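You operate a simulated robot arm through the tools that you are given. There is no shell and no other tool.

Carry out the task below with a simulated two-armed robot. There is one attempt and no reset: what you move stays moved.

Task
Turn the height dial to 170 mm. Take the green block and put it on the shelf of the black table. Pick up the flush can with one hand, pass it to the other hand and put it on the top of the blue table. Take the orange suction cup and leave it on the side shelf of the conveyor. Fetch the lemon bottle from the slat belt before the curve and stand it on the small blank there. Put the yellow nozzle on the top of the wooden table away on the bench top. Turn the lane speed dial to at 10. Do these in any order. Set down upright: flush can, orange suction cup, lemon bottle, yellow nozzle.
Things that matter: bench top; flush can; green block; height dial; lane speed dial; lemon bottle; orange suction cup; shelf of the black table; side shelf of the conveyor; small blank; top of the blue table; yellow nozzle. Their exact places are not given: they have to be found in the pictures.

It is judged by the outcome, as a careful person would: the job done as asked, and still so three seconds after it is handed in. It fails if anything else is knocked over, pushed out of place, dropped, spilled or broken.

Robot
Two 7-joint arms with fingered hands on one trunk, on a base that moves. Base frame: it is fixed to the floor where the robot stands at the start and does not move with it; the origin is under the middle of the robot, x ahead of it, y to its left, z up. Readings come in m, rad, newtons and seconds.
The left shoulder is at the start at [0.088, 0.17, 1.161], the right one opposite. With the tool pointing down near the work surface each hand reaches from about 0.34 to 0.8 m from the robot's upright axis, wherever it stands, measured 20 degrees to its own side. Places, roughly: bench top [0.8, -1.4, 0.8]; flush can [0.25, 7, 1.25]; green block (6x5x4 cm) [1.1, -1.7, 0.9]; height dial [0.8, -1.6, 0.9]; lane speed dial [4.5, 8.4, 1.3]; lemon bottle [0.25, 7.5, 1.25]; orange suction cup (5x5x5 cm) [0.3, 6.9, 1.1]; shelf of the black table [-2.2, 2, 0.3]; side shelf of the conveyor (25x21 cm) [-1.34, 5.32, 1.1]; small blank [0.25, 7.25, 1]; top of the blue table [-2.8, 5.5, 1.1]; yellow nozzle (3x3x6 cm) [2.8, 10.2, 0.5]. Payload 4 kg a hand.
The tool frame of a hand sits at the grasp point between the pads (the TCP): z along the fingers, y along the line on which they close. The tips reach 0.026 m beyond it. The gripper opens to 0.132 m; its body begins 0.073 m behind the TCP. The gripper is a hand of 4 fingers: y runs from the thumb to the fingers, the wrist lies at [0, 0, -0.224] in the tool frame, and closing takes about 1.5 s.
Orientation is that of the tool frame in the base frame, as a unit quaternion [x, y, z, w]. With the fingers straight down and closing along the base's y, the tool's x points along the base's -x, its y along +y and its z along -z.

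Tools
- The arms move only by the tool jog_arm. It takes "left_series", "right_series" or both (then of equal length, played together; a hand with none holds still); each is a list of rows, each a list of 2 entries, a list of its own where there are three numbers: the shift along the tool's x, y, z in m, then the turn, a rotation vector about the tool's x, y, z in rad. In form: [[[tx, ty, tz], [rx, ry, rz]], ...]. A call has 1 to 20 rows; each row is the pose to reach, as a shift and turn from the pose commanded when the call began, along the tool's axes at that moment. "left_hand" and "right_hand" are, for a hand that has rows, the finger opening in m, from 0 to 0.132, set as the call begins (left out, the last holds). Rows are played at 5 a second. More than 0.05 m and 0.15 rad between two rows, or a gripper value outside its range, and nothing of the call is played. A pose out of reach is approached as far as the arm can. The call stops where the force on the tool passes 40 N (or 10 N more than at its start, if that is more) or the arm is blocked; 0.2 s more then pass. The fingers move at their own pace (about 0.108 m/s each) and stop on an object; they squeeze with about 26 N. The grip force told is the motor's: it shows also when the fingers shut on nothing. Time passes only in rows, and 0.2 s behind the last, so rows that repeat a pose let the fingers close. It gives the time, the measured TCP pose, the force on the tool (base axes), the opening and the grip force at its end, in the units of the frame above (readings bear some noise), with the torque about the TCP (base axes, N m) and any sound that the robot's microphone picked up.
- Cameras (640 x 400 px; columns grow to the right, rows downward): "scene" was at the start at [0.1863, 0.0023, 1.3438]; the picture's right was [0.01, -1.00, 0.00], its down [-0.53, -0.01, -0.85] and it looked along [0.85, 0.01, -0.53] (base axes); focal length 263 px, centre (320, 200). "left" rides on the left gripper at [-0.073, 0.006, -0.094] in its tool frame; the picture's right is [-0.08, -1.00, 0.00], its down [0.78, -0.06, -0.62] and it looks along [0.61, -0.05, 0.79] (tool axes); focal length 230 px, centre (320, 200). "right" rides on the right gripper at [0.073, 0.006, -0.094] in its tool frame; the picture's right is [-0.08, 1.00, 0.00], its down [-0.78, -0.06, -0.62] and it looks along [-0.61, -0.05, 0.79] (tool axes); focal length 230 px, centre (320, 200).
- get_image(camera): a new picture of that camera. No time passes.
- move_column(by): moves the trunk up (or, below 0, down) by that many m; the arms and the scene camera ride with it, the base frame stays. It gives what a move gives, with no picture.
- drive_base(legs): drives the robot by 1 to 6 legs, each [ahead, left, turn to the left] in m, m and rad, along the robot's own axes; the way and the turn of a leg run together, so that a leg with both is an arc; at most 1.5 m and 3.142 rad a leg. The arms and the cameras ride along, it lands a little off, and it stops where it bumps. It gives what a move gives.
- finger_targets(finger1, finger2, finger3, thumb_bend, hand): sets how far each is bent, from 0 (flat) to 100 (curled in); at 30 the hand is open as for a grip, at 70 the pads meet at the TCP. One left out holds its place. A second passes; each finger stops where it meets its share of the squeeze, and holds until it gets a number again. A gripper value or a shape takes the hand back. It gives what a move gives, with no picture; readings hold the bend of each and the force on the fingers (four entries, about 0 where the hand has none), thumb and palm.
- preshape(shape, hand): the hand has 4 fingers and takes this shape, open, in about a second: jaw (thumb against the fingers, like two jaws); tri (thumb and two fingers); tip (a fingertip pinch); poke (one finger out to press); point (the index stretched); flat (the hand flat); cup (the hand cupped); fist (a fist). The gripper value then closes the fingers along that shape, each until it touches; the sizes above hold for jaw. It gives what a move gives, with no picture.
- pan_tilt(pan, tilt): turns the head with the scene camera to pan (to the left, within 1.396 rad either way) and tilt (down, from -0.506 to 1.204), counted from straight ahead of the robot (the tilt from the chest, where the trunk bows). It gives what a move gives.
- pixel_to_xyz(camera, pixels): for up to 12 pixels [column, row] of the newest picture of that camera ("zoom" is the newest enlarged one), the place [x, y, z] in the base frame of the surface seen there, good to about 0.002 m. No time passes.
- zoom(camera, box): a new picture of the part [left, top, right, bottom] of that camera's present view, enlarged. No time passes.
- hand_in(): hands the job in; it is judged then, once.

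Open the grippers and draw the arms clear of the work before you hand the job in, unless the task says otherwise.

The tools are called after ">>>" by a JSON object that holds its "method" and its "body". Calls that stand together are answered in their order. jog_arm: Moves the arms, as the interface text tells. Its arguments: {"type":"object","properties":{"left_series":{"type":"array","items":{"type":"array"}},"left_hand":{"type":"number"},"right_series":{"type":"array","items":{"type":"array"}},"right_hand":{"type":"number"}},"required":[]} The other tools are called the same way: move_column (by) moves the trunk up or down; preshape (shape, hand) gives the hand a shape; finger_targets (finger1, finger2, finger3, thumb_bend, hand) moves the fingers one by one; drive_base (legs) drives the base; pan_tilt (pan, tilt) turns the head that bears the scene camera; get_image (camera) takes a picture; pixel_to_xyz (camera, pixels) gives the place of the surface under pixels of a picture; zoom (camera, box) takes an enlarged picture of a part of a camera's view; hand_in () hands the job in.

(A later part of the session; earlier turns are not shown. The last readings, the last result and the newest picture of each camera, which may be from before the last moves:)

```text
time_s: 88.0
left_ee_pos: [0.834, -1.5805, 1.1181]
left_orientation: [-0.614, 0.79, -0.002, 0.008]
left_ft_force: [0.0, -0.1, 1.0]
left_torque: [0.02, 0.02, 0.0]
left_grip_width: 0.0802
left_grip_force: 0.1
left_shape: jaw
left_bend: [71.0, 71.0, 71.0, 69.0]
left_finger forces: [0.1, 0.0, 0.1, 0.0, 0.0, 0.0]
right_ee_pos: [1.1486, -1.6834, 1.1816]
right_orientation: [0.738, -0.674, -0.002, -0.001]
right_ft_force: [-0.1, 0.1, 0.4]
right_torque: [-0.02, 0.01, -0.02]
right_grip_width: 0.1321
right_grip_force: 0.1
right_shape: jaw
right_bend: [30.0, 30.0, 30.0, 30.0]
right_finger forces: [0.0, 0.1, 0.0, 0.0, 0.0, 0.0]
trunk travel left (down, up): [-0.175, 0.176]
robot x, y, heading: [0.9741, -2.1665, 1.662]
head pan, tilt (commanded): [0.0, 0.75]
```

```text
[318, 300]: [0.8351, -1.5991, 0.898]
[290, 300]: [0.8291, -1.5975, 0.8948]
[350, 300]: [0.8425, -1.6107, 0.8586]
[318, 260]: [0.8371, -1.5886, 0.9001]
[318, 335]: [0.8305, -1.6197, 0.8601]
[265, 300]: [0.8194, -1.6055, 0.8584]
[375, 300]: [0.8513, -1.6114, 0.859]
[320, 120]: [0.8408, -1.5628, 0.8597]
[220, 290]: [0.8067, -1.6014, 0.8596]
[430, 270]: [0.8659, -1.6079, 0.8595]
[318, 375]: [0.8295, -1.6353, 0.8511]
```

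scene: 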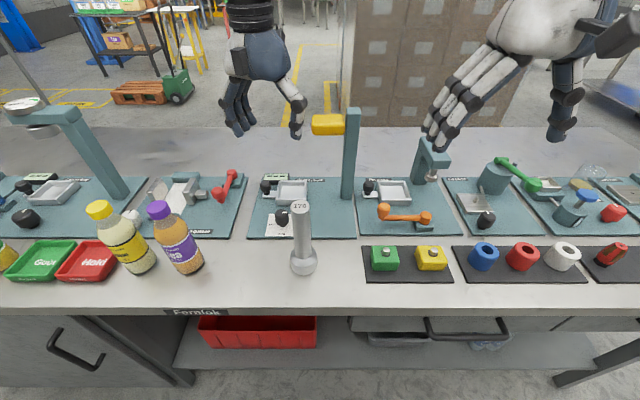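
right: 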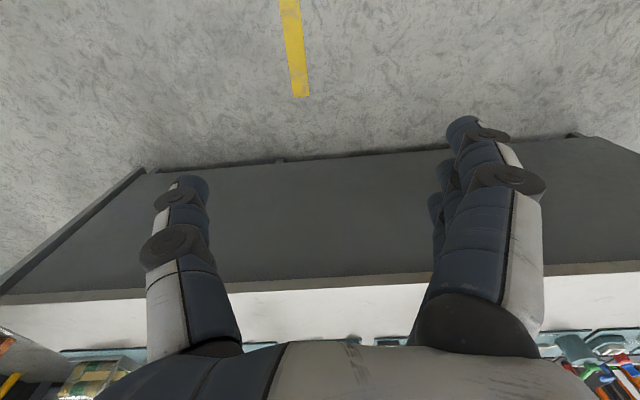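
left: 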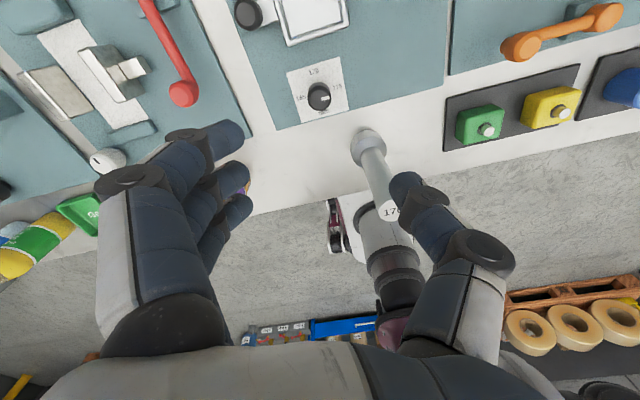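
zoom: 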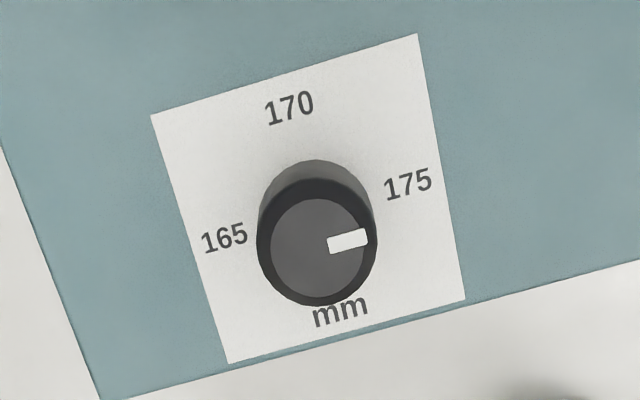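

Knob centre is (0.8375,-1.586), top at z 0.900. I descend with a small correction (+7 mm along tool x) to TCP z≈0.892, with fingers still at 0.08 m.

>>> {"method": "jog_arm", "body": {"left_series": [[[0.003, -0.001, 0.04], [0, 0, 0]], [[0.0068, -0.0017, 0.08], [0, 0, 0]], [[0.0068, -0.0017, 0.12], [0, 0, 0]], [[0.0068, -0.0017, 0.16], [0, 0, 0]], [[0.0068, -0.0017, 0.195], [0, 0, 0]], [[0.0068, -0.0017, 0.226], [0, 0, 0]], [[0.0068, -0.0017, 0.226], [0, 0, 0]]]}}

>>> {"method": "get_image", "body": {"camera": "left"}}

>>> {"method": "get_image", "body": {"camera": "scene"}}

```text
time_s: 89.5
left_ee_pos: [0.8227, -1.5797, 0.8988]
left_orientation: [-0.629, 0.777, -0.007, 0.021]
left_ft_force: [0.4, -0.5, -0.6]
left_torque: [0.01, 0.03, -0.03]
left_grip_width: 0.0803
left_grip_force: 0.1
left_shape: jaw
left_bend: [71.0, 71.0, 71.0, 69.0]
left_finger forces: [0.0, 0.0, 0.1, 0.0, 0.0, 0.0]
right_ee_pos: [1.1492, -1.6829, 1.1801]
right_orientation: [0.739, -0.674, -0.001, -0.001]
right_ft_force: [-0.7, -0.4, 0.3]
right_torque: [0.0, 0.01, 0.02]
right_grip_width: 0.1316
right_grip_force: 0.0
right_shape: jaw
right_bend: [30.0, 30.0, 30.0, 30.0]
right_finger forces: [0.1, 0.0, 0.0, 0.0, 0.0, 0.0]
trunk travel left (down, up): [-0.175, 0.176]
robot x, y, heading: [0.9719, -2.1696, 1.659]
head pan, tilt (commanded): [0.0, 0.75]
```

```text
taken
```

left: 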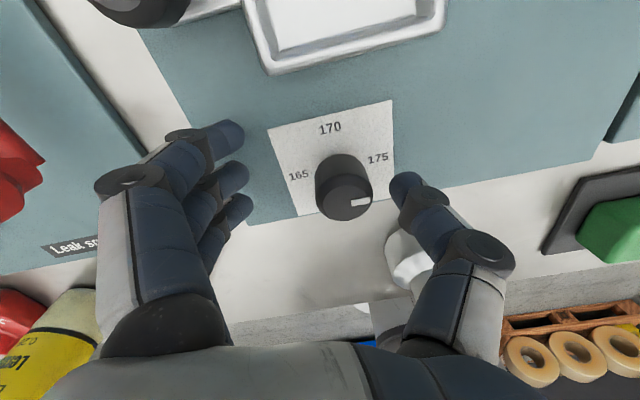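

```text
taken
```

scene: 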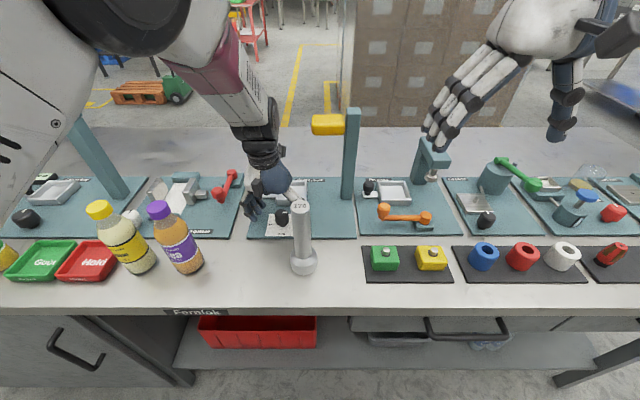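

The TCP reads (0.8227,-1.5797,0.8988), short of the target by 15 mm in x with a small tilt. I hold for a second to see whether it settles.

>>> {"method": "jog_arm", "body": {"left_series": [[[0, 0, 0], [0, 0, 0]], [[0, 0, 0], [0, 0, 0]], [[0, 0, 0], [0, 0, 0]]]}}

```text
time_s: 90.3
left_ee_pos: [0.8219, -1.583, 0.8938]
left_orientation: [-0.63, 0.776, -0.01, 0.017]
left_ft_force: [-0.7, 0.3, -0.2]
left_torque: [0.02, 0.0, 0.02]
left_grip_width: 0.0804
left_grip_force: 0.1
left_shape: jaw
left_bend: [71.0, 71.0, 71.0, 69.0]
left_finger forces: [0.0, 0.0, 0.0, 0.0, 0.0, 0.0]
right_ee_pos: [1.1489, -1.6837, 1.1795]
right_orientation: [0.738, -0.675, -0.001, 0.0]
right_ft_force: [0.3, 0.0, 0.4]
right_torque: [0.01, 0.0, 0.02]
right_grip_width: 0.1319
right_grip_force: 0.1
right_shape: jaw
right_bend: [30.0, 30.0, 30.0, 30.0]
right_finger forces: [0.0, 0.0, 0.0, 0.0, 0.0, 0.0]
trunk travel left (down, up): [-0.175, 0.176]
robot x, y, heading: [0.974, -2.1682, 1.665]
head pan, tilt (commanded): [0.0, 0.75]
```

It settled at (0.822,-1.583,0.894), about 15 mm short toward the thumb side, perhaps near a joint limit. I shift 16 mm along -y of the tool and turn slightly back (-0.1 rad) to see if it follows.

>>> {"method": "jog_arm", "body": {"left_series": [[[0, -0.008, 0], [0, 0, -0.05]], [[0, -0.016, 0], [0, 0, -0.1]], [[0, -0.016, 0], [0, 0, -0.1]], [[0, -0.016, 0], [0, 0, -0.1]]]}}

>>> {"method": "get_image", "body": {"camera": "left"}}

```text
time_s: 91.3
left_ee_pos: [0.833, -1.5861, 0.8939]
left_orientation: [-0.673, 0.739, -0.016, 0.018]
left_ft_force: [-0.1, -0.1, 0.2]
left_torque: [-0.02, -0.01, -0.03]
left_grip_width: 0.0806
left_grip_force: 0.1
left_shape: jaw
left_bend: [71.0, 71.0, 71.0, 69.0]
left_finger forces: [0.0, 0.0, 0.0, 0.1, 0.0, 0.0]
right_ee_pos: [1.149, -1.6842, 1.1809]
right_orientation: [0.738, -0.675, -0.001, 0.0]
right_ft_force: [0.2, 0.3, -0.6]
right_torque: [0.0, -0.01, -0.01]
right_grip_width: 0.1319
right_grip_force: 0.1
right_shape: jaw
right_bend: [30.0, 30.0, 30.0, 30.0]
right_finger forces: [0.0, 0.1, 0.0, 0.0, 0.0, 0.0]
trunk travel left (down, up): [-0.175, 0.176]
robot x, y, heading: [0.975, -2.1671, 1.658]
head pan, tilt (commanded): [0.0, 0.75]
```

```text
taken
```

left: 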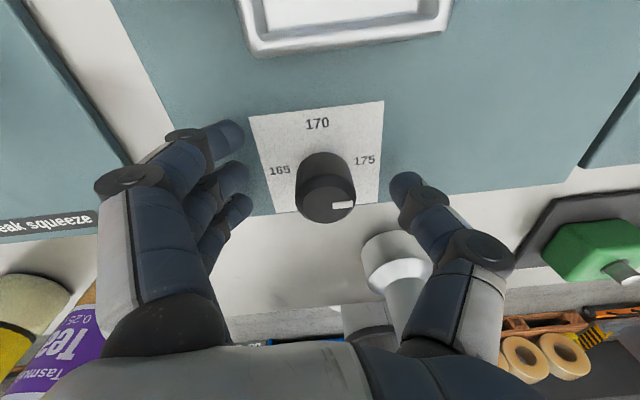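

The knob sits centred between fingers and thumb at (325,190). I close the hand on it.

>>> {"method": "jog_arm", "body": {"left_series": [[[0, 0, 0], [0, 0, 0]], [[0, 0, 0], [0, 0, 0]], [[0, 0, 0], [0, 0, 0]], [[0, 0, 0], [0, 0, 0]], [[0, 0, 0], [0, 0, 0]], [[0, 0, 0], [0, 0, 0]]], "left_hand": 0.0}}

>>> {"method": "get_image", "body": {"camera": "left"}}

```text
time_s: 92.8
left_ee_pos: [0.835, -1.5859, 0.8958]
left_orientation: [-0.672, 0.74, -0.016, 0.021]
left_ft_force: [9.7, -7.5, -13.2]
left_torque: [-0.06, 0.0, 0.03]
left_grip_width: 0.0104
left_grip_force: 25.9
left_shape: jaw
left_bend: [68.0, 72.0, 67.0, 70.0]
left_finger forces: [0.1, 9.6, 1.3, 0.0, 20.6, 0.1]
right_ee_pos: [1.1492, -1.6827, 1.1789]
right_orientation: [0.738, -0.675, -0.001, -0.001]
right_ft_force: [-0.2, -0.8, -0.4]
right_torque: [-0.02, -0.03, 0.05]
right_grip_width: 0.132
right_grip_force: 0.0
right_shape: jaw
right_bend: [30.0, 30.0, 30.0, 30.0]
right_finger forces: [0.1, 0.0, 0.0, 0.0, 0.0, 0.1]
trunk travel left (down, up): [-0.175, 0.176]
robot x, y, heading: [0.9749, -2.1705, 1.663]
head pan, tilt (commanded): [0.0, 0.75]
```

```text
taken
```

left: 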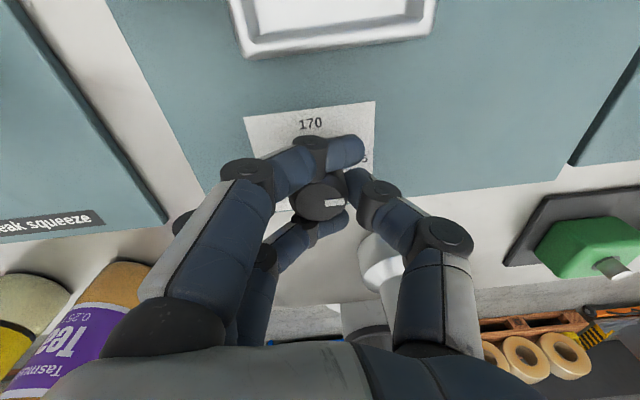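

Middle finger and thumb hold the knob (thumb 20.6 N). I now turn the hand counter-clockwise (about tool -z) by 0.8 rad first and check the pointer.

>>> {"method": "jog_arm", "body": {"left_series": [[[0, 0, 0], [0, 0, -0.1]], [[0, 0, 0], [0, 0, -0.2]], [[0, 0, 0], [0, 0, -0.3]], [[0, 0, 0], [0, 0, -0.4]], [[0, 0, 0], [0, 0, -0.5]], [[0, 0, 0], [0, 0, -0.6]], [[0, 0, 0], [0, 0, -0.7]], [[0, 0, 0], [0, 0, -0.8]], [[0, 0, 0], [0, 0, -0.8]]]}}

>>> {"method": "get_image", "body": {"camera": "left"}}

```text
time_s: 94.8
left_ee_pos: [0.8351, -1.586, 0.8967]
left_orientation: [0.908, -0.419, 0.022, -0.014]
left_ft_force: [15.1, 3.9, -8.2]
left_torque: [0.08, -0.18, -0.01]
left_grip_width: 0.0104
left_grip_force: 26.0
left_shape: jaw
left_bend: [68.0, 72.0, 67.0, 70.0]
left_finger forces: [0.0, 9.5, 2.4, 0.0, 23.3, 0.0]
right_ee_pos: [1.1496, -1.6821, 1.1798]
right_orientation: [0.739, -0.674, -0.002, 0.0]
right_ft_force: [-0.1, -0.5, 0.7]
right_torque: [0.0, -0.04, 0.04]
right_grip_width: 0.1319
right_grip_force: 0.1
right_shape: jaw
right_bend: [30.0, 30.0, 30.0, 30.0]
right_finger forces: [0.0, 0.0, 0.0, 0.1, 0.0, 0.1]
trunk travel left (down, up): [-0.175, 0.176]
robot x, y, heading: [0.9719, -2.17, 1.66]
head pan, tilt (commanded): [0.0, 0.75]
```

```text
taken
```

left: 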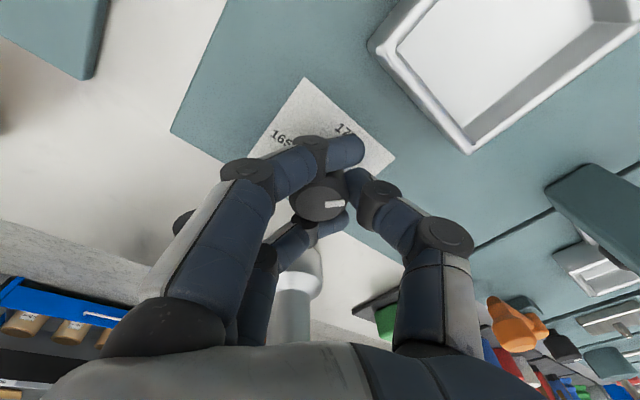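

The knob turned with the hand by 46° (pointer stays fixed in the hand's view). I turn another 0.77 rad to reach 90° in total.

>>> {"method": "jog_arm", "body": {"left_series": [[[0, 0, 0], [0, 0, -0.1]], [[0, 0, 0], [0, 0, -0.2]], [[0, 0, 0], [0, 0, -0.3]], [[0, 0, 0], [0, 0, -0.4]], [[0, 0, 0], [0, 0, -0.5]], [[0, 0, 0], [0, 0, -0.6]], [[0, 0, 0], [0, 0, -0.7]], [[0, 0, 0], [0, 0, -0.77]], [[0, 0, 0], [0, 0, -0.77]]]}}

>>> {"method": "get_image", "body": {"camera": "left"}}

>>> {"method": "zoom", "body": {"camera": "left", "box": [240, 70, 400, 230]}}

>>> {"method": "zoom", "body": {"camera": "scene", "box": [240, 180, 340, 260]}}

```text
time_s: 96.8
left_ee_pos: [0.8342, -1.5841, 0.8963]
left_orientation: [0.999, -0.047, 0.025, -0.005]
left_ft_force: [8.0, 10.7, -3.9]
left_torque: [0.19, -0.02, 0.01]
left_grip_width: 0.0101
left_grip_force: 25.9
left_shape: jaw
left_bend: [68.0, 72.0, 67.0, 70.0]
left_finger forces: [0.0, 9.7, 3.3, 0.0, 21.9, 0.1]
right_ee_pos: [1.1498, -1.6816, 1.1798]
right_orientation: [0.738, -0.674, -0.002, 0.0]
right_ft_force: [-0.2, 0.4, -0.1]
right_torque: [0.02, 0.0, -0.02]
right_grip_width: 0.1317
right_grip_force: 0.0
right_shape: jaw
right_bend: [30.0, 30.0, 30.0, 30.0]
right_finger forces: [0.0, 0.1, 0.0, 0.0, 0.0, 0.0]
trunk travel left (down, up): [-0.175, 0.176]
robot x, y, heading: [0.976, -2.1681, 1.662]
head pan, tilt (commanded): [0.0, 0.75]
```

```text
taken
```

left: 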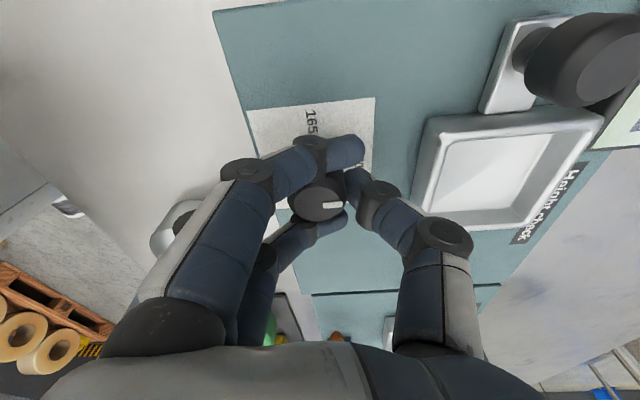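

```text
2.50 times, centred on (320, 150) of left
```

zoom: 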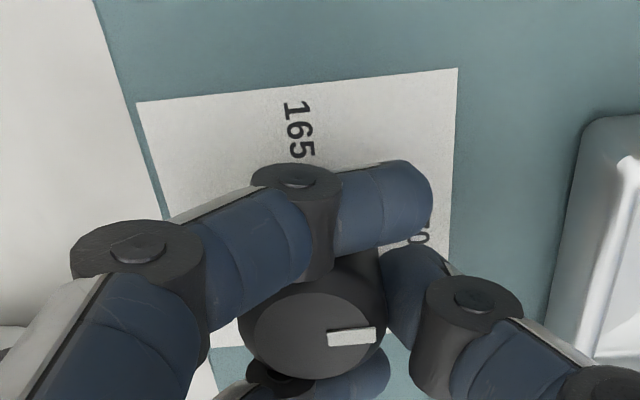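

```text
5.00 times, centred on (290, 220) of scene
```

zoom: 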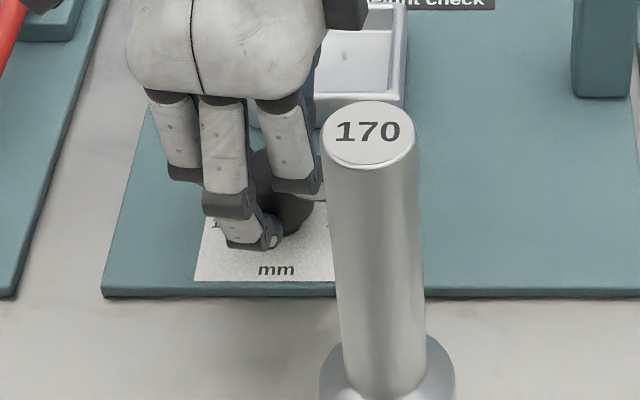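

The total turn is 90°, pointer now nearly parallel to the card edge toward 170. I open the fingers and raise the hand straight up to check the pointer.

>>> {"method": "jog_arm", "body": {"left_series": [[[0, 0, 0], [0, 0, 0]], [[0, 0, 0], [0, 0, 0]], [[0, 0, 0], [0, 0, 0]], [[0, 0, 0], [0, 0, 0]], [[0, 0, 0], [0, 0, 0]], [[0, 0, -0.03], [0, 0, 0]], [[0, 0, -0.07], [0, 0, 0]], [[0, 0, -0.11], [0, 0, 0]], [[0, 0, -0.15], [0, 0, 0]], [[0, 0, -0.19], [0, 0, 0]], [[0, 0, -0.22], [0, 0, 0]], [[0, 0, -0.22], [0, 0, 0]]], "left_hand": 0.08}}

>>> {"method": "get_image", "body": {"camera": "left"}}

>>> {"method": "zoom", "body": {"camera": "scene", "box": [250, 190, 320, 250]}}

```text
time_s: 99.3
left_ee_pos: [0.832, -1.5868, 1.1163]
left_orientation: [0.998, -0.057, 0.035, -0.001]
left_ft_force: [-0.1, 0.8, 0.2]
left_torque: [0.03, -0.01, -0.01]
left_grip_width: 0.0802
left_grip_force: 0.0
left_shape: jaw
left_bend: [71.0, 71.0, 71.0, 70.0]
left_finger forces: [0.0, 0.0, 0.0, 0.0, 0.0, 0.1]
right_ee_pos: [1.1489, -1.6827, 1.1791]
right_orientation: [0.738, -0.675, -0.002, 0.001]
right_ft_force: [-0.4, 0.0, 0.1]
right_torque: [0.01, -0.02, 0.01]
right_grip_width: 0.132
right_grip_force: 0.0
right_shape: jaw
right_bend: [30.0, 30.0, 30.0, 30.0]
right_finger forces: [0.0, 0.0, 0.0, 0.0, 0.1, 0.1]
trunk travel left (down, up): [-0.175, 0.176]
robot x, y, heading: [0.9746, -2.1678, 1.661]
head pan, tilt (commanded): [0.0, 0.75]
```

```text
taken
```

left: 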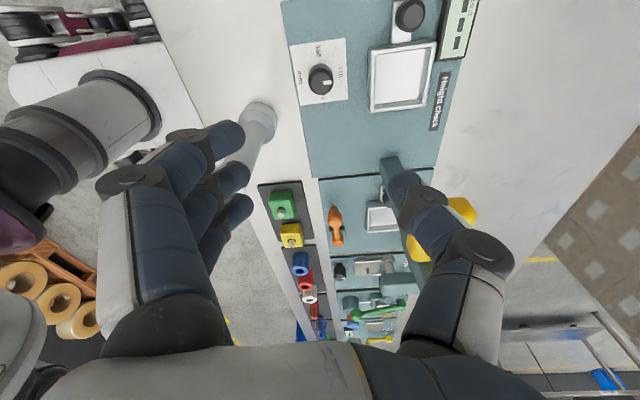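

```text
6.67 times, centred on (285, 220) of scene
```

zoom: 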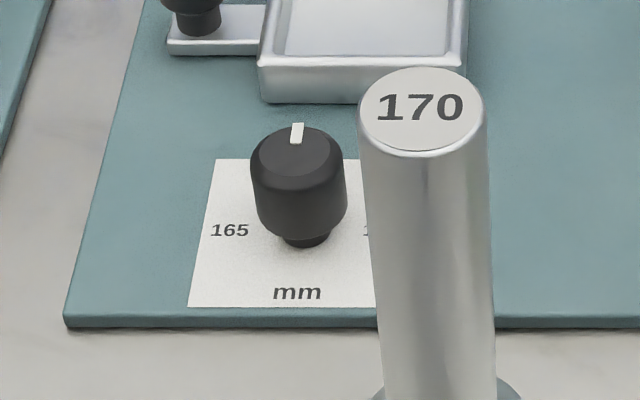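

The pointer now points away from me toward 170. I enlarge in the left wrist camera to check its exact alignment.

>>> {"method": "zoom", "body": {"camera": "left", "box": [275, 25, 375, 115]}}

>>> {"method": "pixel_to_xyz", "body": {"camera": "zoom", "pixels": [[300, 236], [355, 228], [310, 270], [265, 240], [340, 210], [290, 290], [335, 232], [322, 234], [130, 110], [460, 80], [175, 470], [470, 450]]}}

```text
4.44 times, centred on (325, 70) of left
```

zoom: 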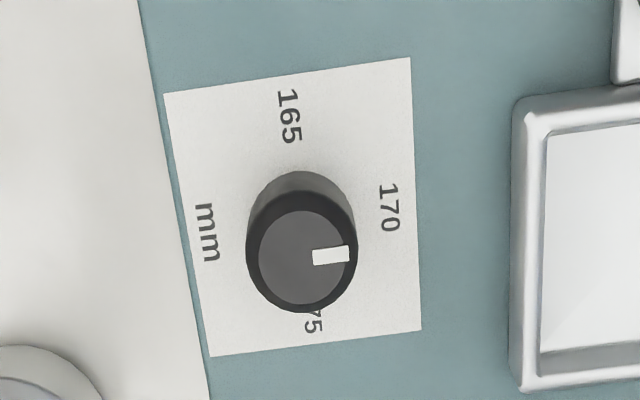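

```text
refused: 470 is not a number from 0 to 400
```

The pointer mark's slope (about -6.5°) matches the mm→170 line slope (about -7°). I confirm with measured places of the mark's ends.

>>> {"method": "pixel_to_xyz", "body": {"camera": "zoom", "pixels": [[313, 257], [348, 253], [303, 257], [207, 232], [390, 210], [170, 98], [405, 62], [214, 350], [418, 326], [330, 255]]}}

```text
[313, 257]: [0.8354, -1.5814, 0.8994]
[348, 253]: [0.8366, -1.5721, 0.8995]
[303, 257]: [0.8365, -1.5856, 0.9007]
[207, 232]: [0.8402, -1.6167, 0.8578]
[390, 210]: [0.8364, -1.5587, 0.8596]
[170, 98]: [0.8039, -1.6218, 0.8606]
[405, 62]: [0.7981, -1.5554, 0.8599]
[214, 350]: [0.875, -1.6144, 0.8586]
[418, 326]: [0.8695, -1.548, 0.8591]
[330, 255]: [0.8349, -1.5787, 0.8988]
```

The dial now reads 170. I raise the left hand and bring it back to the left, out of the way, turning it back to neutral.

>>> {"method": "jog_arm", "body": {"left_series": [[[0, 0, -0.05], [0, 0, 0]], [[0, 0, -0.1], [0, 0, 0]], [[0, 0, -0.14], [0, 0, 0.1]], [[-0.04, 0.03, -0.14], [0, 0, 0.24]], [[-0.08, 0.06, -0.14], [0, 0, 0.38]], [[-0.12, 0.09, -0.14], [0, 0, 0.52]], [[-0.16, 0.12, -0.14], [0, 0, 0.66]], [[-0.2, 0.14, -0.14], [0, 0, 0.8]], [[-0.22, 0.16, -0.14], [0, 0, 0.94]], [[-0.24, 0.18, -0.14], [0, 0, 1.08]], [[-0.26, 0.2, -0.14], [0, 0, 1.2]]], "left_hand": 0.132}}

>>> {"method": "get_image", "body": {"camera": "right"}}

>>> {"method": "get_image", "body": {"camera": "scene"}}

```text
time_s: 101.8
left_ee_pos: [0.5646, -1.7505, 1.2472]
left_orientation: [0.777, -0.63, -0.001, 0.001]
left_ft_force: [0.2, -0.7, -0.2]
left_torque: [0.04, -0.01, 0.03]
left_grip_width: 0.1319
left_grip_force: 0.1
left_shape: jaw
left_bend: [30.0, 30.0, 30.0, 30.0]
left_finger forces: [0.0, 0.1, 0.0, 0.0, 0.0, 0.1]
right_ee_pos: [1.1485, -1.6838, 1.1809]
right_orientation: [0.739, -0.674, -0.001, 0.0]
right_ft_force: [0.6, -0.5, 0.2]
right_torque: [-0.04, -0.02, -0.04]
right_grip_width: 0.1319
right_grip_force: 0.1
right_shape: jaw
right_bend: [30.0, 30.0, 30.0, 30.0]
right_finger forces: [0.0, 0.0, 0.0, 0.0, 0.1, 0.0]
trunk travel left (down, up): [-0.175, 0.176]
robot x, y, heading: [0.9741, -2.1728, 1.656]
head pan, tilt (commanded): [0.0, 0.75]
```

```text
taken
```

right: 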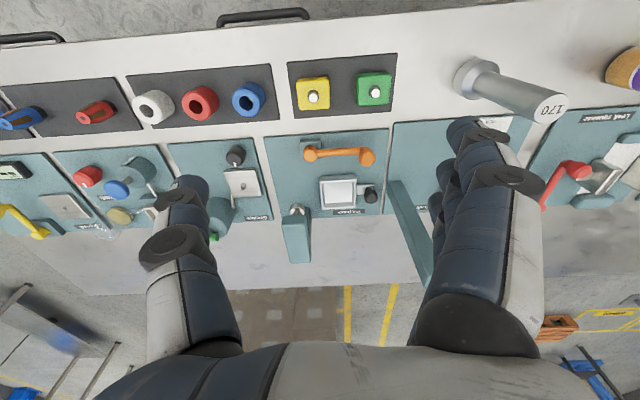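

```text
taken
```

scene: 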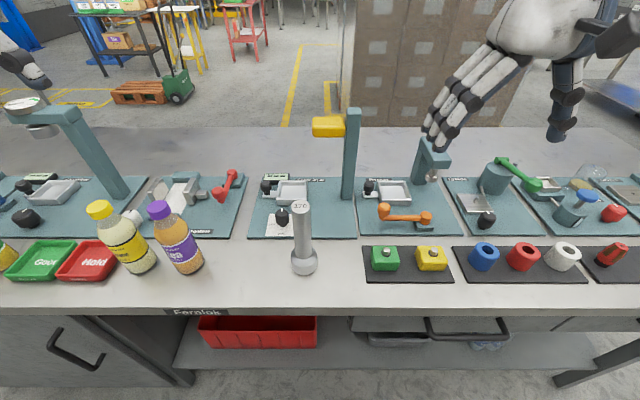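

The right wrist camera shows the green block at (374,90) with its pin, and the yellow one at (313,95). I measure the green block's faces from here.

>>> {"method": "zoom", "body": {"camera": "right", "box": [280, 40, 420, 130]}}

>>> {"method": "pixel_to_xyz", "body": {"camera": "zoom", "pixels": [[365, 195], [500, 160], [370, 280], [490, 285], [430, 170], [430, 250], [390, 220], [470, 220], [428, 210], [210, 220], [240, 250], [330, 220]]}}

```text
4.44 times, centred on (350, 85) of right
```

zoom: 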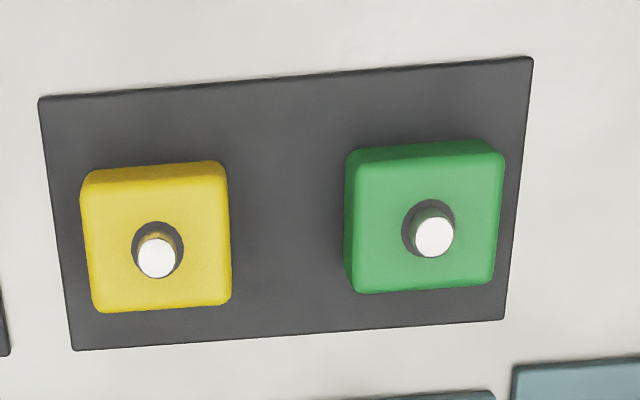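

```text
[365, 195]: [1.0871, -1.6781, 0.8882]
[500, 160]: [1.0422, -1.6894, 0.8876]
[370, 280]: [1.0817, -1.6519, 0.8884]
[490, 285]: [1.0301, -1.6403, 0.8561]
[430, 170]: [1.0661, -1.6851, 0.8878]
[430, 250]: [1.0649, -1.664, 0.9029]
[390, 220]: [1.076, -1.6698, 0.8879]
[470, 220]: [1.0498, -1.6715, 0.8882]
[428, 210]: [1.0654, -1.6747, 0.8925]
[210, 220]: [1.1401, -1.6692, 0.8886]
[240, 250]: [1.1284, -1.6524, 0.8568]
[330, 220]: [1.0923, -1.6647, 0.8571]
```

Green block: x 1.040–1.090, y -1.69–-1.649, top z 0.888, on a mat at z 0.857; the yellow block starts at x≈1.13. I bring the right hand over it with a quarter turn so it closes along the bench depth, and stop 0.12 m above to check.

>>> {"method": "jog_arm", "body": {"right_series": [[[-0.002, 0.008, 0], [0, 0, -0.14]], [[-0.004, 0.016, 0], [0, 0, -0.28]], [[-0.006, 0.024, 0], [0, 0, -0.42]], [[-0.008, 0.032, 0], [0, 0, -0.56]], [[-0.01, 0.04, 0], [0, 0, -0.7]], [[-0.012, 0.048, 0], [0, 0, -0.84]], [[-0.014, 0.056, 0], [0, 0, -0.98]], [[-0.016, 0.064, 0.03], [0, 0, -1.12]], [[-0.018, 0.072, 0.06], [0, 0, -1.26]], [[-0.02, 0.08, 0.1], [0, 0, -1.4]], [[-0.0224, 0.0818, 0.14], [0, 0, -1.54]], [[-0.0224, 0.0818, 0.17], [0, 0, -1.571]], [[-0.0224, 0.0818, 0.17], [0, 0, -1.571]], [[-0.0224, 0.0818, 0.17], [0, 0, -1.571]]], "right_hand": 0.09}}

>>> {"method": "get_image", "body": {"camera": "right"}}

>>> {"method": "get_image", "body": {"camera": "scene"}}

```text
time_s: 104.8
left_ee_pos: [0.5648, -1.7495, 1.2466]
left_orientation: [0.777, -0.63, 0.0, 0.0]
left_ft_force: [0.2, -0.7, -0.2]
left_torque: [0.01, 0.0, 0.01]
left_grip_width: 0.1319
left_grip_force: 0.2
left_shape: jaw
left_bend: [30.0, 30.0, 30.0, 30.0]
left_finger forces: [0.1, 0.0, 0.0, 0.1, 0.0, 0.0]
right_ee_pos: [1.0654, -1.6681, 1.0103]
right_orientation: [0.999, 0.046, -0.001, -0.001]
right_ft_force: [0.7, 0.0, 0.2]
right_torque: [0.0, -0.02, 0.0]
right_grip_width: 0.0903
right_grip_force: 0.1
right_shape: jaw
right_bend: [68.0, 68.0, 68.0, 65.0]
right_finger forces: [0.0, 0.0, 0.1, 0.1, 0.0, 0.0]
trunk travel left (down, up): [-0.175, 0.176]
robot x, y, heading: [0.9745, -2.1704, 1.659]
head pan, tilt (commanded): [0.0, 0.75]
```

```text
taken
```

right: 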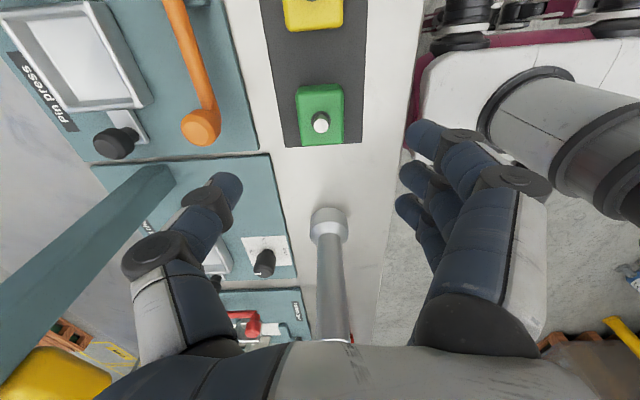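

```text
taken
```

scene: 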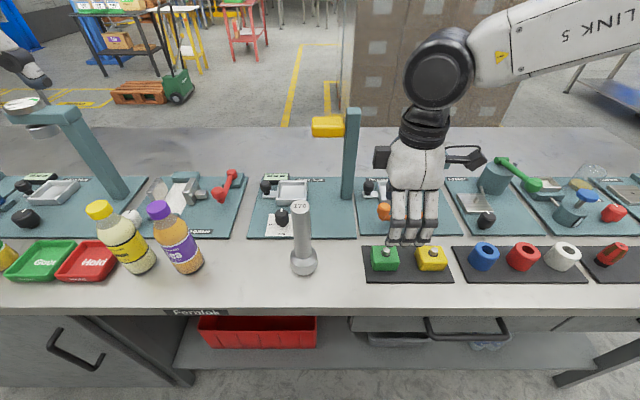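

The block sits right beneath the TCP (right-cam (320,115), predicted row 117). I descend 0.124 m.

>>> {"method": "jog_arm", "body": {"right_series": [[[0, 0, 0.04], [0, 0, 0]], [[0, 0, 0.08], [0, 0, 0]], [[0, 0, 0.105], [0, 0, 0]], [[0, 0, 0.124], [0, 0, 0]], [[0, 0, 0.124], [0, 0, 0]], [[0, 0, 0.124], [0, 0, 0]]]}}

>>> {"method": "get_image", "body": {"camera": "right"}}

```text
time_s: 106.2
left_ee_pos: [0.5655, -1.7503, 1.2479]
left_orientation: [0.777, -0.63, 0.0, 0.0]
left_ft_force: [-0.4, 0.2, 0.0]
left_torque: [0.01, -0.01, -0.02]
left_grip_width: 0.132
left_grip_force: 0.1
left_shape: jaw
left_bend: [30.0, 30.0, 30.0, 30.0]
left_finger forces: [0.0, 0.0, 0.1, 0.0, 0.0, 0.0]
right_ee_pos: [1.0652, -1.6689, 0.8862]
right_orientation: [0.999, 0.045, -0.001, 0.0]
right_ft_force: [-0.5, 0.4, 0.2]
right_torque: [0.02, -0.03, -0.02]
right_grip_width: 0.0904
right_grip_force: 0.1
right_shape: jaw
right_bend: [68.0, 68.0, 68.0, 65.0]
right_finger forces: [0.1, 0.0, 0.0, 0.1, 0.0, 0.1]
trunk travel left (down, up): [-0.175, 0.176]
robot x, y, heading: [0.9775, -2.1684, 1.665]
head pan, tilt (commanded): [0.0, 0.75]
```

```text
taken
```

right: 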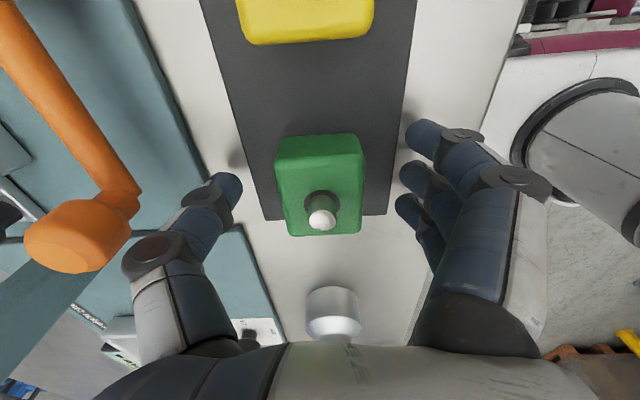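

The block is centred between thumb and fingers without contact. I close the hand on it.

>>> {"method": "jog_arm", "body": {"right_series": [[[0, 0, 0], [0, 0, 0]], [[0, 0, 0], [0, 0, 0]], [[0, 0, 0], [0, 0, 0]], [[0, 0, 0], [0, 0, 0]], [[0, 0, 0], [0, 0, 0]], [[0, 0, 0], [0, 0, 0]], [[0, 0, 0], [0, 0, 0]]], "right_hand": 0.0}}

>>> {"method": "get_image", "body": {"camera": "right"}}

```text
time_s: 107.8
left_ee_pos: [0.5655, -1.7504, 1.2482]
left_orientation: [0.777, -0.629, 0.0, 0.0]
left_ft_force: [0.2, 0.2, 0.2]
left_torque: [0.01, 0.0, -0.01]
left_grip_width: 0.1319
left_grip_force: 0.0
left_shape: jaw
left_bend: [30.0, 30.0, 30.0, 30.0]
left_finger forces: [0.0, 0.0, 0.0, 0.0, 0.0, 0.0]
right_ee_pos: [1.0658, -1.6687, 0.8873]
right_orientation: [0.999, 0.045, -0.001, -0.001]
right_ft_force: [0.3, 0.3, 0.2]
right_torque: [-0.01, 0.04, 0.02]
right_grip_width: 0.038
right_grip_force: 26.0
right_shape: jaw
right_bend: [73.0, 73.0, 73.0, 70.0]
right_finger forces: [7.7, 7.8, 7.8, 0.1, 23.6, 0.0]
trunk travel left (down, up): [-0.175, 0.176]
robot x, y, heading: [0.9724, -2.1686, 1.659]
head pan, tilt (commanded): [0.0, 0.75]
```

```text
taken
```

right: 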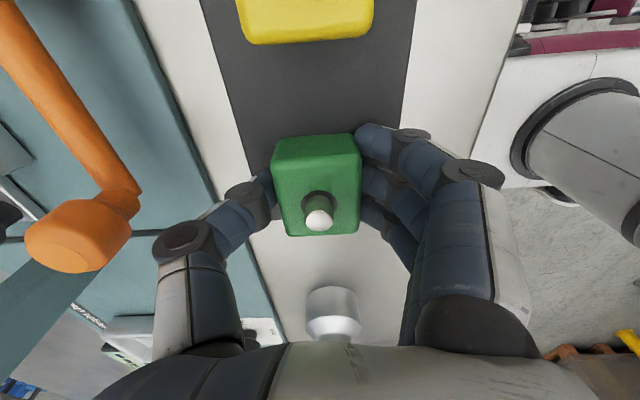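

All three fingers and the thumb hold the block (0.038 m wide, 26 N). I lift it straight up 0.25 m.

>>> {"method": "jog_arm", "body": {"right_series": [[[0, 0, -0.03], [0, 0, 0]], [[0, 0, -0.07], [0, 0, 0]], [[0, 0, -0.12], [0, 0, 0]], [[0, 0, -0.17], [0, 0, 0]], [[0, 0, -0.22], [0, 0, 0]], [[0, 0, -0.26], [0, 0, 0]]]}}

>>> {"method": "get_image", "body": {"camera": "scene"}}

```text
time_s: 109.2
left_ee_pos: [0.5657, -1.7511, 1.2474]
left_orientation: [0.777, -0.63, 0.0, 0.0]
left_ft_force: [0.4, -0.2, 0.0]
left_torque: [0.01, 0.02, -0.01]
left_grip_width: 0.1321
left_grip_force: 0.1
left_shape: jaw
left_bend: [30.0, 30.0, 30.0, 30.0]
left_finger forces: [0.1, 0.0, 0.1, 0.0, 0.0, 0.0]
right_ee_pos: [1.0669, -1.6676, 1.1441]
right_orientation: [0.999, 0.045, -0.001, -0.001]
right_ft_force: [-0.4, 0.6, -0.2]
right_torque: [0.0, 0.01, 0.0]
right_grip_width: 0.0379
right_grip_force: 25.6
right_shape: jaw
right_bend: [73.0, 73.0, 73.0, 70.0]
right_finger forces: [7.8, 7.8, 7.8, 0.1, 23.4, 0.0]
trunk travel left (down, up): [-0.175, 0.176]
robot x, y, heading: [0.9733, -2.1693, 1.654]
head pan, tilt (commanded): [0.0, 0.75]
```

```text
taken
```

scene: 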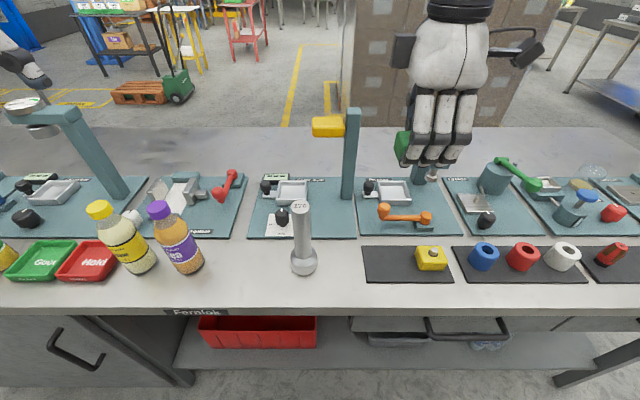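

The block is lifted and held. I raise the view to study the rest of the hall, including the black-framed table at the upper left.

>>> {"method": "pan_tilt", "body": {"pan": 0.35, "tilt": 0.3}}

>>> {"method": "get_image", "body": {"camera": "scene"}}

>>> {"method": "pixel_to_xyz", "body": {"camera": "scene", "pixels": [[100, 120], [200, 120], [250, 120], [300, 100], [350, 120], [400, 120], [150, 90], [220, 60], [320, 60], [60, 150], [270, 150], [420, 80]]}}

```text
time_s: 110.0
left_ee_pos: [0.5668, -1.7502, 1.2463]
left_orientation: [0.777, -0.629, -0.001, 0.0]
left_ft_force: [-0.2, 0.3, 0.9]
left_torque: [0.04, 0.01, 0.02]
left_grip_width: 0.1318
left_grip_force: 0.1
left_shape: jaw
left_bend: [30.0, 30.0, 30.0, 30.0]
left_finger forces: [0.1, 0.0, 0.1, 0.0, 0.1, 0.0]
right_ee_pos: [1.0676, -1.6665, 1.1437]
right_orientation: [0.999, 0.044, -0.002, -0.001]
right_ft_force: [0.5, 0.2, -0.4]
right_torque: [0.03, -0.01, 0.0]
right_grip_width: 0.0382
right_grip_force: 25.8
right_shape: jaw
right_bend: [73.0, 73.0, 73.0, 70.0]
right_finger forces: [7.8, 7.8, 7.7, 0.0, 23.4, 0.0]
trunk travel left (down, up): [-0.175, 0.176]
robot x, y, heading: [0.9762, -2.169, 1.661]
head pan, tilt (commanded): [0.351, 0.3]
```

```text
taken
```

scene: 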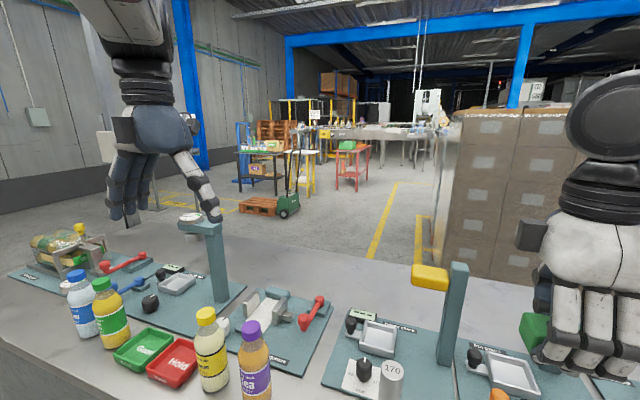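

```text
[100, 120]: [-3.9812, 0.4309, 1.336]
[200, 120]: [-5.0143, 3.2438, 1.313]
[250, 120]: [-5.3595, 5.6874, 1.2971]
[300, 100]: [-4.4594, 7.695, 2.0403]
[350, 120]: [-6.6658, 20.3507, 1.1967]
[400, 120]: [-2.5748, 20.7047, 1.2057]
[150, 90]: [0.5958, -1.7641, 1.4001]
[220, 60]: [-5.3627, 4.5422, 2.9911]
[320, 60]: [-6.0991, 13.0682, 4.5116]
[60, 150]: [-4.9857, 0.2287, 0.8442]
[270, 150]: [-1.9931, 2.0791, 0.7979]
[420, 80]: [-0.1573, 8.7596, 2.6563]
```

The black table appears at columns 235-290, rows 140-200. I enlarge that part of the hall.

>>> {"method": "zoom", "body": {"camera": "scene", "box": [220, 90, 460, 230]}}

>>> {"method": "zoom", "body": {"camera": "scene", "box": [225, 130, 305, 220]}}

>>> {"method": "pixel_to_xyz", "body": {"camera": "zoom", "pixels": [[150, 90], [270, 100], [120, 180], [200, 250], [150, 300], [280, 340], [420, 100], [470, 250], [100, 60], [530, 250], [300, 200], [380, 380]]}}

```text
2.67 times, centred on (340, 160) of scene
```

zoom: 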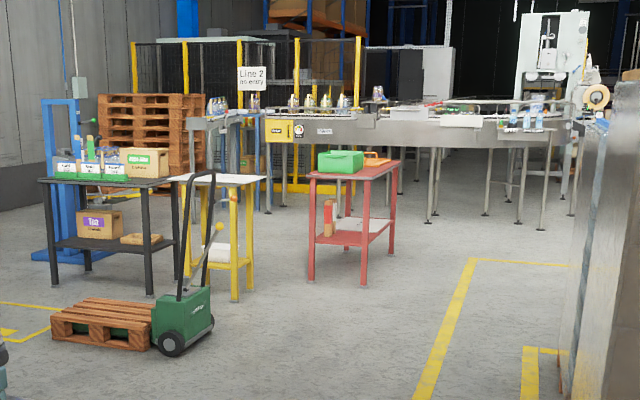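

```text
4.44 times, centred on (265, 175) of scene
```

zoom: 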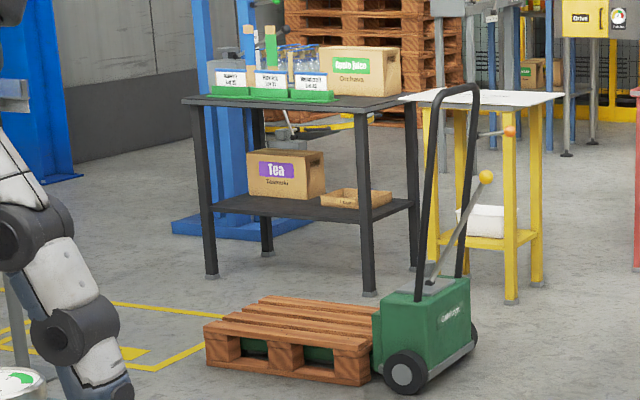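

```text
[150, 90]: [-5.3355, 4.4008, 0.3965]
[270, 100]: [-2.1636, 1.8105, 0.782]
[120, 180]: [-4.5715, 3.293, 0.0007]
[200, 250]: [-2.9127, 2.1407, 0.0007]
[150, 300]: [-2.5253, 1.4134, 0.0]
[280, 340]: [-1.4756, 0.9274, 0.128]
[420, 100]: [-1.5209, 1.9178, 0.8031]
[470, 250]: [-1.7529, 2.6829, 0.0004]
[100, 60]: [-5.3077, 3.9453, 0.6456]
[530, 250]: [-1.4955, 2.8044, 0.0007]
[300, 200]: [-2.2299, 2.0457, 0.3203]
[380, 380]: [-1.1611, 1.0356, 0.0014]
```

The black table has its shelf at z≈0.32 with a "Tea" box and a small tray on it. I read the places of its legs, boxes and the pallet jack.

>>> {"method": "pixel_to_xyz", "body": {"camera": "zoom", "pixels": [[211, 276], [370, 294], [267, 252], [413, 268], [230, 205], [340, 215], [360, 195], [250, 180], [320, 180], [190, 100], [370, 108], [415, 97]]}}

>>> {"method": "pixel_to_xyz", "body": {"camera": "zoom", "pixels": [[210, 360], [355, 385], [270, 300], [405, 385], [475, 345], [487, 177], [510, 300], [435, 265], [540, 285], [205, 225], [300, 218], [400, 205]]}}

```text
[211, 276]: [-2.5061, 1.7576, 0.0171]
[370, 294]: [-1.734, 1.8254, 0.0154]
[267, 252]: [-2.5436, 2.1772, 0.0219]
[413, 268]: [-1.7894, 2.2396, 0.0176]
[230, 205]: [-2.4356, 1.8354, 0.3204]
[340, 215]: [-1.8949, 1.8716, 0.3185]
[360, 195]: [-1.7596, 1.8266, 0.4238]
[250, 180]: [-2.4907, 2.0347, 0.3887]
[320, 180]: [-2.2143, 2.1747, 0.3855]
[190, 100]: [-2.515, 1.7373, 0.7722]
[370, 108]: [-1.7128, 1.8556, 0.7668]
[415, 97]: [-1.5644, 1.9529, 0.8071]
```

```text
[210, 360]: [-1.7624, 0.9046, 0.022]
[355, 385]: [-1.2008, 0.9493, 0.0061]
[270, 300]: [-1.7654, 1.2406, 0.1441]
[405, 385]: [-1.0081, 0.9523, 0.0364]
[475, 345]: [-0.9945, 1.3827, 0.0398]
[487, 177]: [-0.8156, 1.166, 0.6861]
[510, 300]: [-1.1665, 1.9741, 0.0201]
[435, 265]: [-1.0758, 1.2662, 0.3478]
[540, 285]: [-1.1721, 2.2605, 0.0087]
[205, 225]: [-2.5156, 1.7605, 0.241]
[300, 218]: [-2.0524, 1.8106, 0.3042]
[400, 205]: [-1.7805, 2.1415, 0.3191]
```

The table's feet are at (-2.51,1.76), (-1.73,1.83), (-2.54,2.18), (-1.79,2.24); its shelf front strip ahead of the Tea box (front y≈2.03) is free. I back off the bench, go left behind it, and then forward past its end.

>>> {"method": "drive_base", "body": {"legs": [[-0.6, 0, 0], [0, 1.1, 0], [0, 1.0, 0], [1.3, 0, 0], [0.9, 0, 0]]}}

>>> {"method": "pan_tilt", "body": {"pan": 0.3, "tilt": 0.45}}

>>> {"method": "get_image", "body": {"camera": "scene"}}

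```text
time_s: 142.1
left_ee_pos: [-1.6451, -0.3503, 1.2466]
left_orientation: [0.768, -0.64, -0.001, 0.0]
left_ft_force: [-0.4, 0.4, -0.6]
left_torque: [-0.02, 0.01, 0.0]
left_grip_width: 0.1319
left_grip_force: 0.0
left_shape: jaw
left_bend: [30.0, 30.0, 30.0, 30.0]
left_finger forces: [0.1, 0.0, 0.1, 0.0, 0.0, 0.0]
right_ee_pos: [-1.1425, -0.281, 1.1443]
right_orientation: [0.999, 0.032, 0.0, 0.0]
right_ft_force: [0.5, -0.1, -1.4]
right_torque: [-0.02, 0.0, 0.03]
right_grip_width: 0.0378
right_grip_force: 26.3
right_shape: jaw
right_bend: [73.0, 73.0, 73.0, 70.0]
right_finger forces: [7.8, 7.8, 7.7, 0.1, 23.4, 0.1]
trunk travel left (down, up): [-0.175, 0.176]
robot x, y, heading: [-1.2436, -0.7829, 1.629]
head pan, tilt (commanded): [0.351, 0.3]
```

```text
time_s: 142.8
left_ee_pos: [-1.645, -0.3507, 1.2466]
left_orientation: [0.769, -0.639, 0.0, 0.0]
left_ft_force: [-0.2, -0.6, 1.3]
left_torque: [0.0, 0.02, 0.01]
left_grip_width: 0.1317
left_grip_force: 0.0
left_shape: jaw
left_bend: [30.0, 30.0, 30.0, 30.0]
left_finger forces: [0.0, 0.0, 0.1, 0.0, 0.0, 0.1]
right_ee_pos: [-1.142, -0.2804, 1.1448]
right_orientation: [0.999, 0.033, -0.001, 0.0]
right_ft_force: [0.4, 0.2, -0.7]
right_torque: [-0.05, 0.0, -0.03]
right_grip_width: 0.0378
right_grip_force: 25.9
right_shape: jaw
right_bend: [73.0, 73.0, 73.0, 70.0]
right_finger forces: [7.9, 7.8, 7.8, 0.2, 23.4, 0.0]
trunk travel left (down, up): [-0.175, 0.176]
robot x, y, heading: [-1.2483, -0.782, 1.631]
head pan, tilt (commanded): [0.3, 0.45]
```

```text
taken
```

scene: 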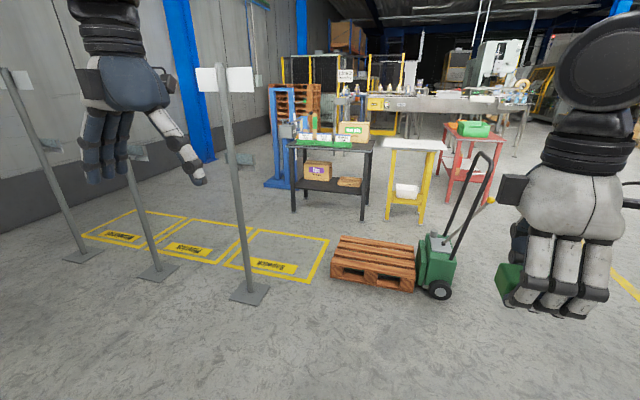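

I see sign posts with bases at (250,290), (158,272), (82,255), the pallet jack at (330-460, 235-300), and the black table at (290-372,140-220). I read their floor places.

>>> {"method": "pixel_to_xyz", "body": {"camera": "scene", "pixels": [[250, 290], [158, 272], [265, 300], [268, 285], [333, 280], [413, 290], [345, 238], [293, 210], [366, 220], [330, 188], [300, 192], [350, 186]]}}

>>> {"method": "zoom", "body": {"camera": "scene", "box": [260, 110, 400, 230]}}

```text
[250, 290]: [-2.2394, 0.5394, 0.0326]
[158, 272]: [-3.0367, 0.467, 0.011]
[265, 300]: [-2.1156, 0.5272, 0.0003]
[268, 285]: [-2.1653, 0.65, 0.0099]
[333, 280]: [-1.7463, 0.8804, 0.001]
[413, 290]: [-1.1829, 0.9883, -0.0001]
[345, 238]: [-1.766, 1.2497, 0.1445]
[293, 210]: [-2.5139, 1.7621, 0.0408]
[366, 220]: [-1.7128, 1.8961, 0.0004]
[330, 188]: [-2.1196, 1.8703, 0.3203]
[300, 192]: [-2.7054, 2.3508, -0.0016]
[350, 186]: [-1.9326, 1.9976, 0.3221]
```

```text
3.33 times, centred on (330, 170) of scene
```

zoom: 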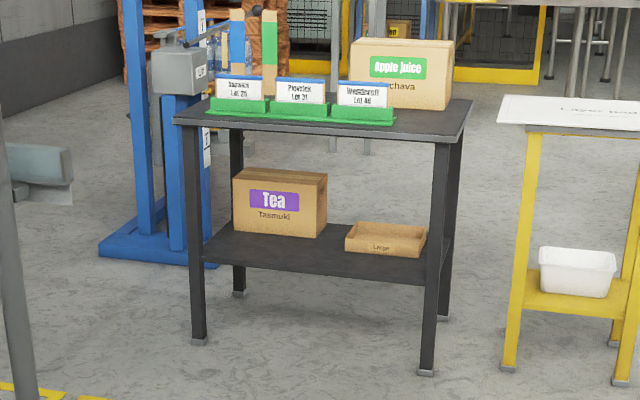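

The pallet (left edge x≈-1.75) and the sign post at (-2.24,0.54) narrow the way to the table's front. I measure the posts' signs, table tray/box places and neighbouring objects more closely before choosing a route.

>>> {"method": "pixel_to_xyz", "body": {"camera": "scene", "pixels": [[207, 80], [240, 80], [250, 68], [228, 150], [10, 80], [82, 255], [136, 152], [345, 178], [360, 182], [329, 177], [306, 176], [460, 290]]}}

>>> {"method": "pixel_to_xyz", "body": {"camera": "zoom", "pixels": [[110, 250], [210, 265], [235, 235], [318, 236], [325, 225], [347, 250], [425, 255], [428, 230], [505, 370], [620, 380], [200, 340], [445, 318]]}}

>>> {"method": "pan_tilt", "body": {"pan": -0.5, "tilt": 0.35}}

>>> {"method": "get_image", "body": {"camera": "scene"}}

```text
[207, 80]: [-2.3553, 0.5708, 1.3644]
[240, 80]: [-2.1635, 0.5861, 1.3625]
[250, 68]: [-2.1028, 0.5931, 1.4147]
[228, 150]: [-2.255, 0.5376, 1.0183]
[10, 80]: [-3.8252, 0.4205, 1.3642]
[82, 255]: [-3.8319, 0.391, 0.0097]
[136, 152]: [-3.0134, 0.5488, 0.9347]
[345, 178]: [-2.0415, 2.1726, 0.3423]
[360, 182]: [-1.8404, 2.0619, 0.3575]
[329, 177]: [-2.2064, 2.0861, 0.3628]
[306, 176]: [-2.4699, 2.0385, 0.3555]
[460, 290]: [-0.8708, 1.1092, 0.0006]
```

```text
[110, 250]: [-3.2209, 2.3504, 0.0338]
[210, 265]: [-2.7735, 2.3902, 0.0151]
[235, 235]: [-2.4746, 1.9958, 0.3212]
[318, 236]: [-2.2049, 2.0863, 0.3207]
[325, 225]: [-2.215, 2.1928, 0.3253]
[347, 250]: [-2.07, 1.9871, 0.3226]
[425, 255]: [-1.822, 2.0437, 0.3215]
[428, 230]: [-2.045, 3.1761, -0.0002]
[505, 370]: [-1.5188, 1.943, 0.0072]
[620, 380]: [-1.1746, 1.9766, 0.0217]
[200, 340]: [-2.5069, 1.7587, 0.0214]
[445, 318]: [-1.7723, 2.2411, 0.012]
```

```text
time_s: 144.0
left_ee_pos: [-1.645, -0.3494, 1.2477]
left_orientation: [0.769, -0.64, -0.001, 0.0]
left_ft_force: [0.3, 0.8, -0.9]
left_torque: [-0.02, 0.03, -0.03]
left_grip_width: 0.132
left_grip_force: 0.0
left_shape: jaw
left_bend: [30.0, 30.0, 30.0, 30.0]
left_finger forces: [0.0, 0.1, 0.1, 0.1, 0.0, 0.1]
right_ee_pos: [-1.1415, -0.2799, 1.1444]
right_orientation: [1.0, 0.031, -0.001, -0.001]
right_ft_force: [0.2, 1.0, -1.8]
right_torque: [0.0, 0.0, -0.01]
right_grip_width: 0.038
right_grip_force: 26.1
right_shape: jaw
right_bend: [73.0, 73.0, 73.0, 70.0]
right_finger forces: [7.8, 7.9, 7.8, 0.0, 23.4, 0.1]
trunk travel left (down, up): [-0.175, 0.176]
robot x, y, heading: [-1.2447, -0.7792, 1.631]
head pan, tilt (commanded): [-0.499, 0.351]
```

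```text
taken
```

scene: 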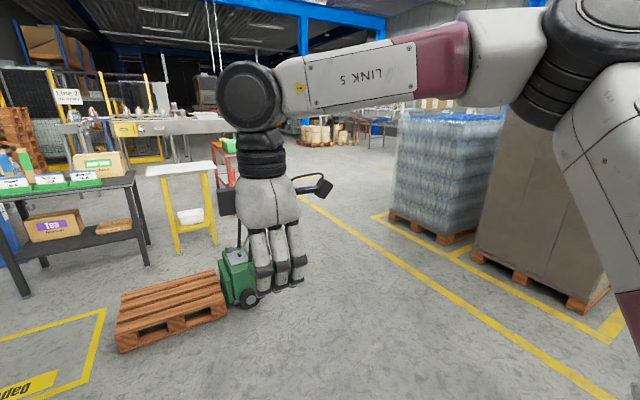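

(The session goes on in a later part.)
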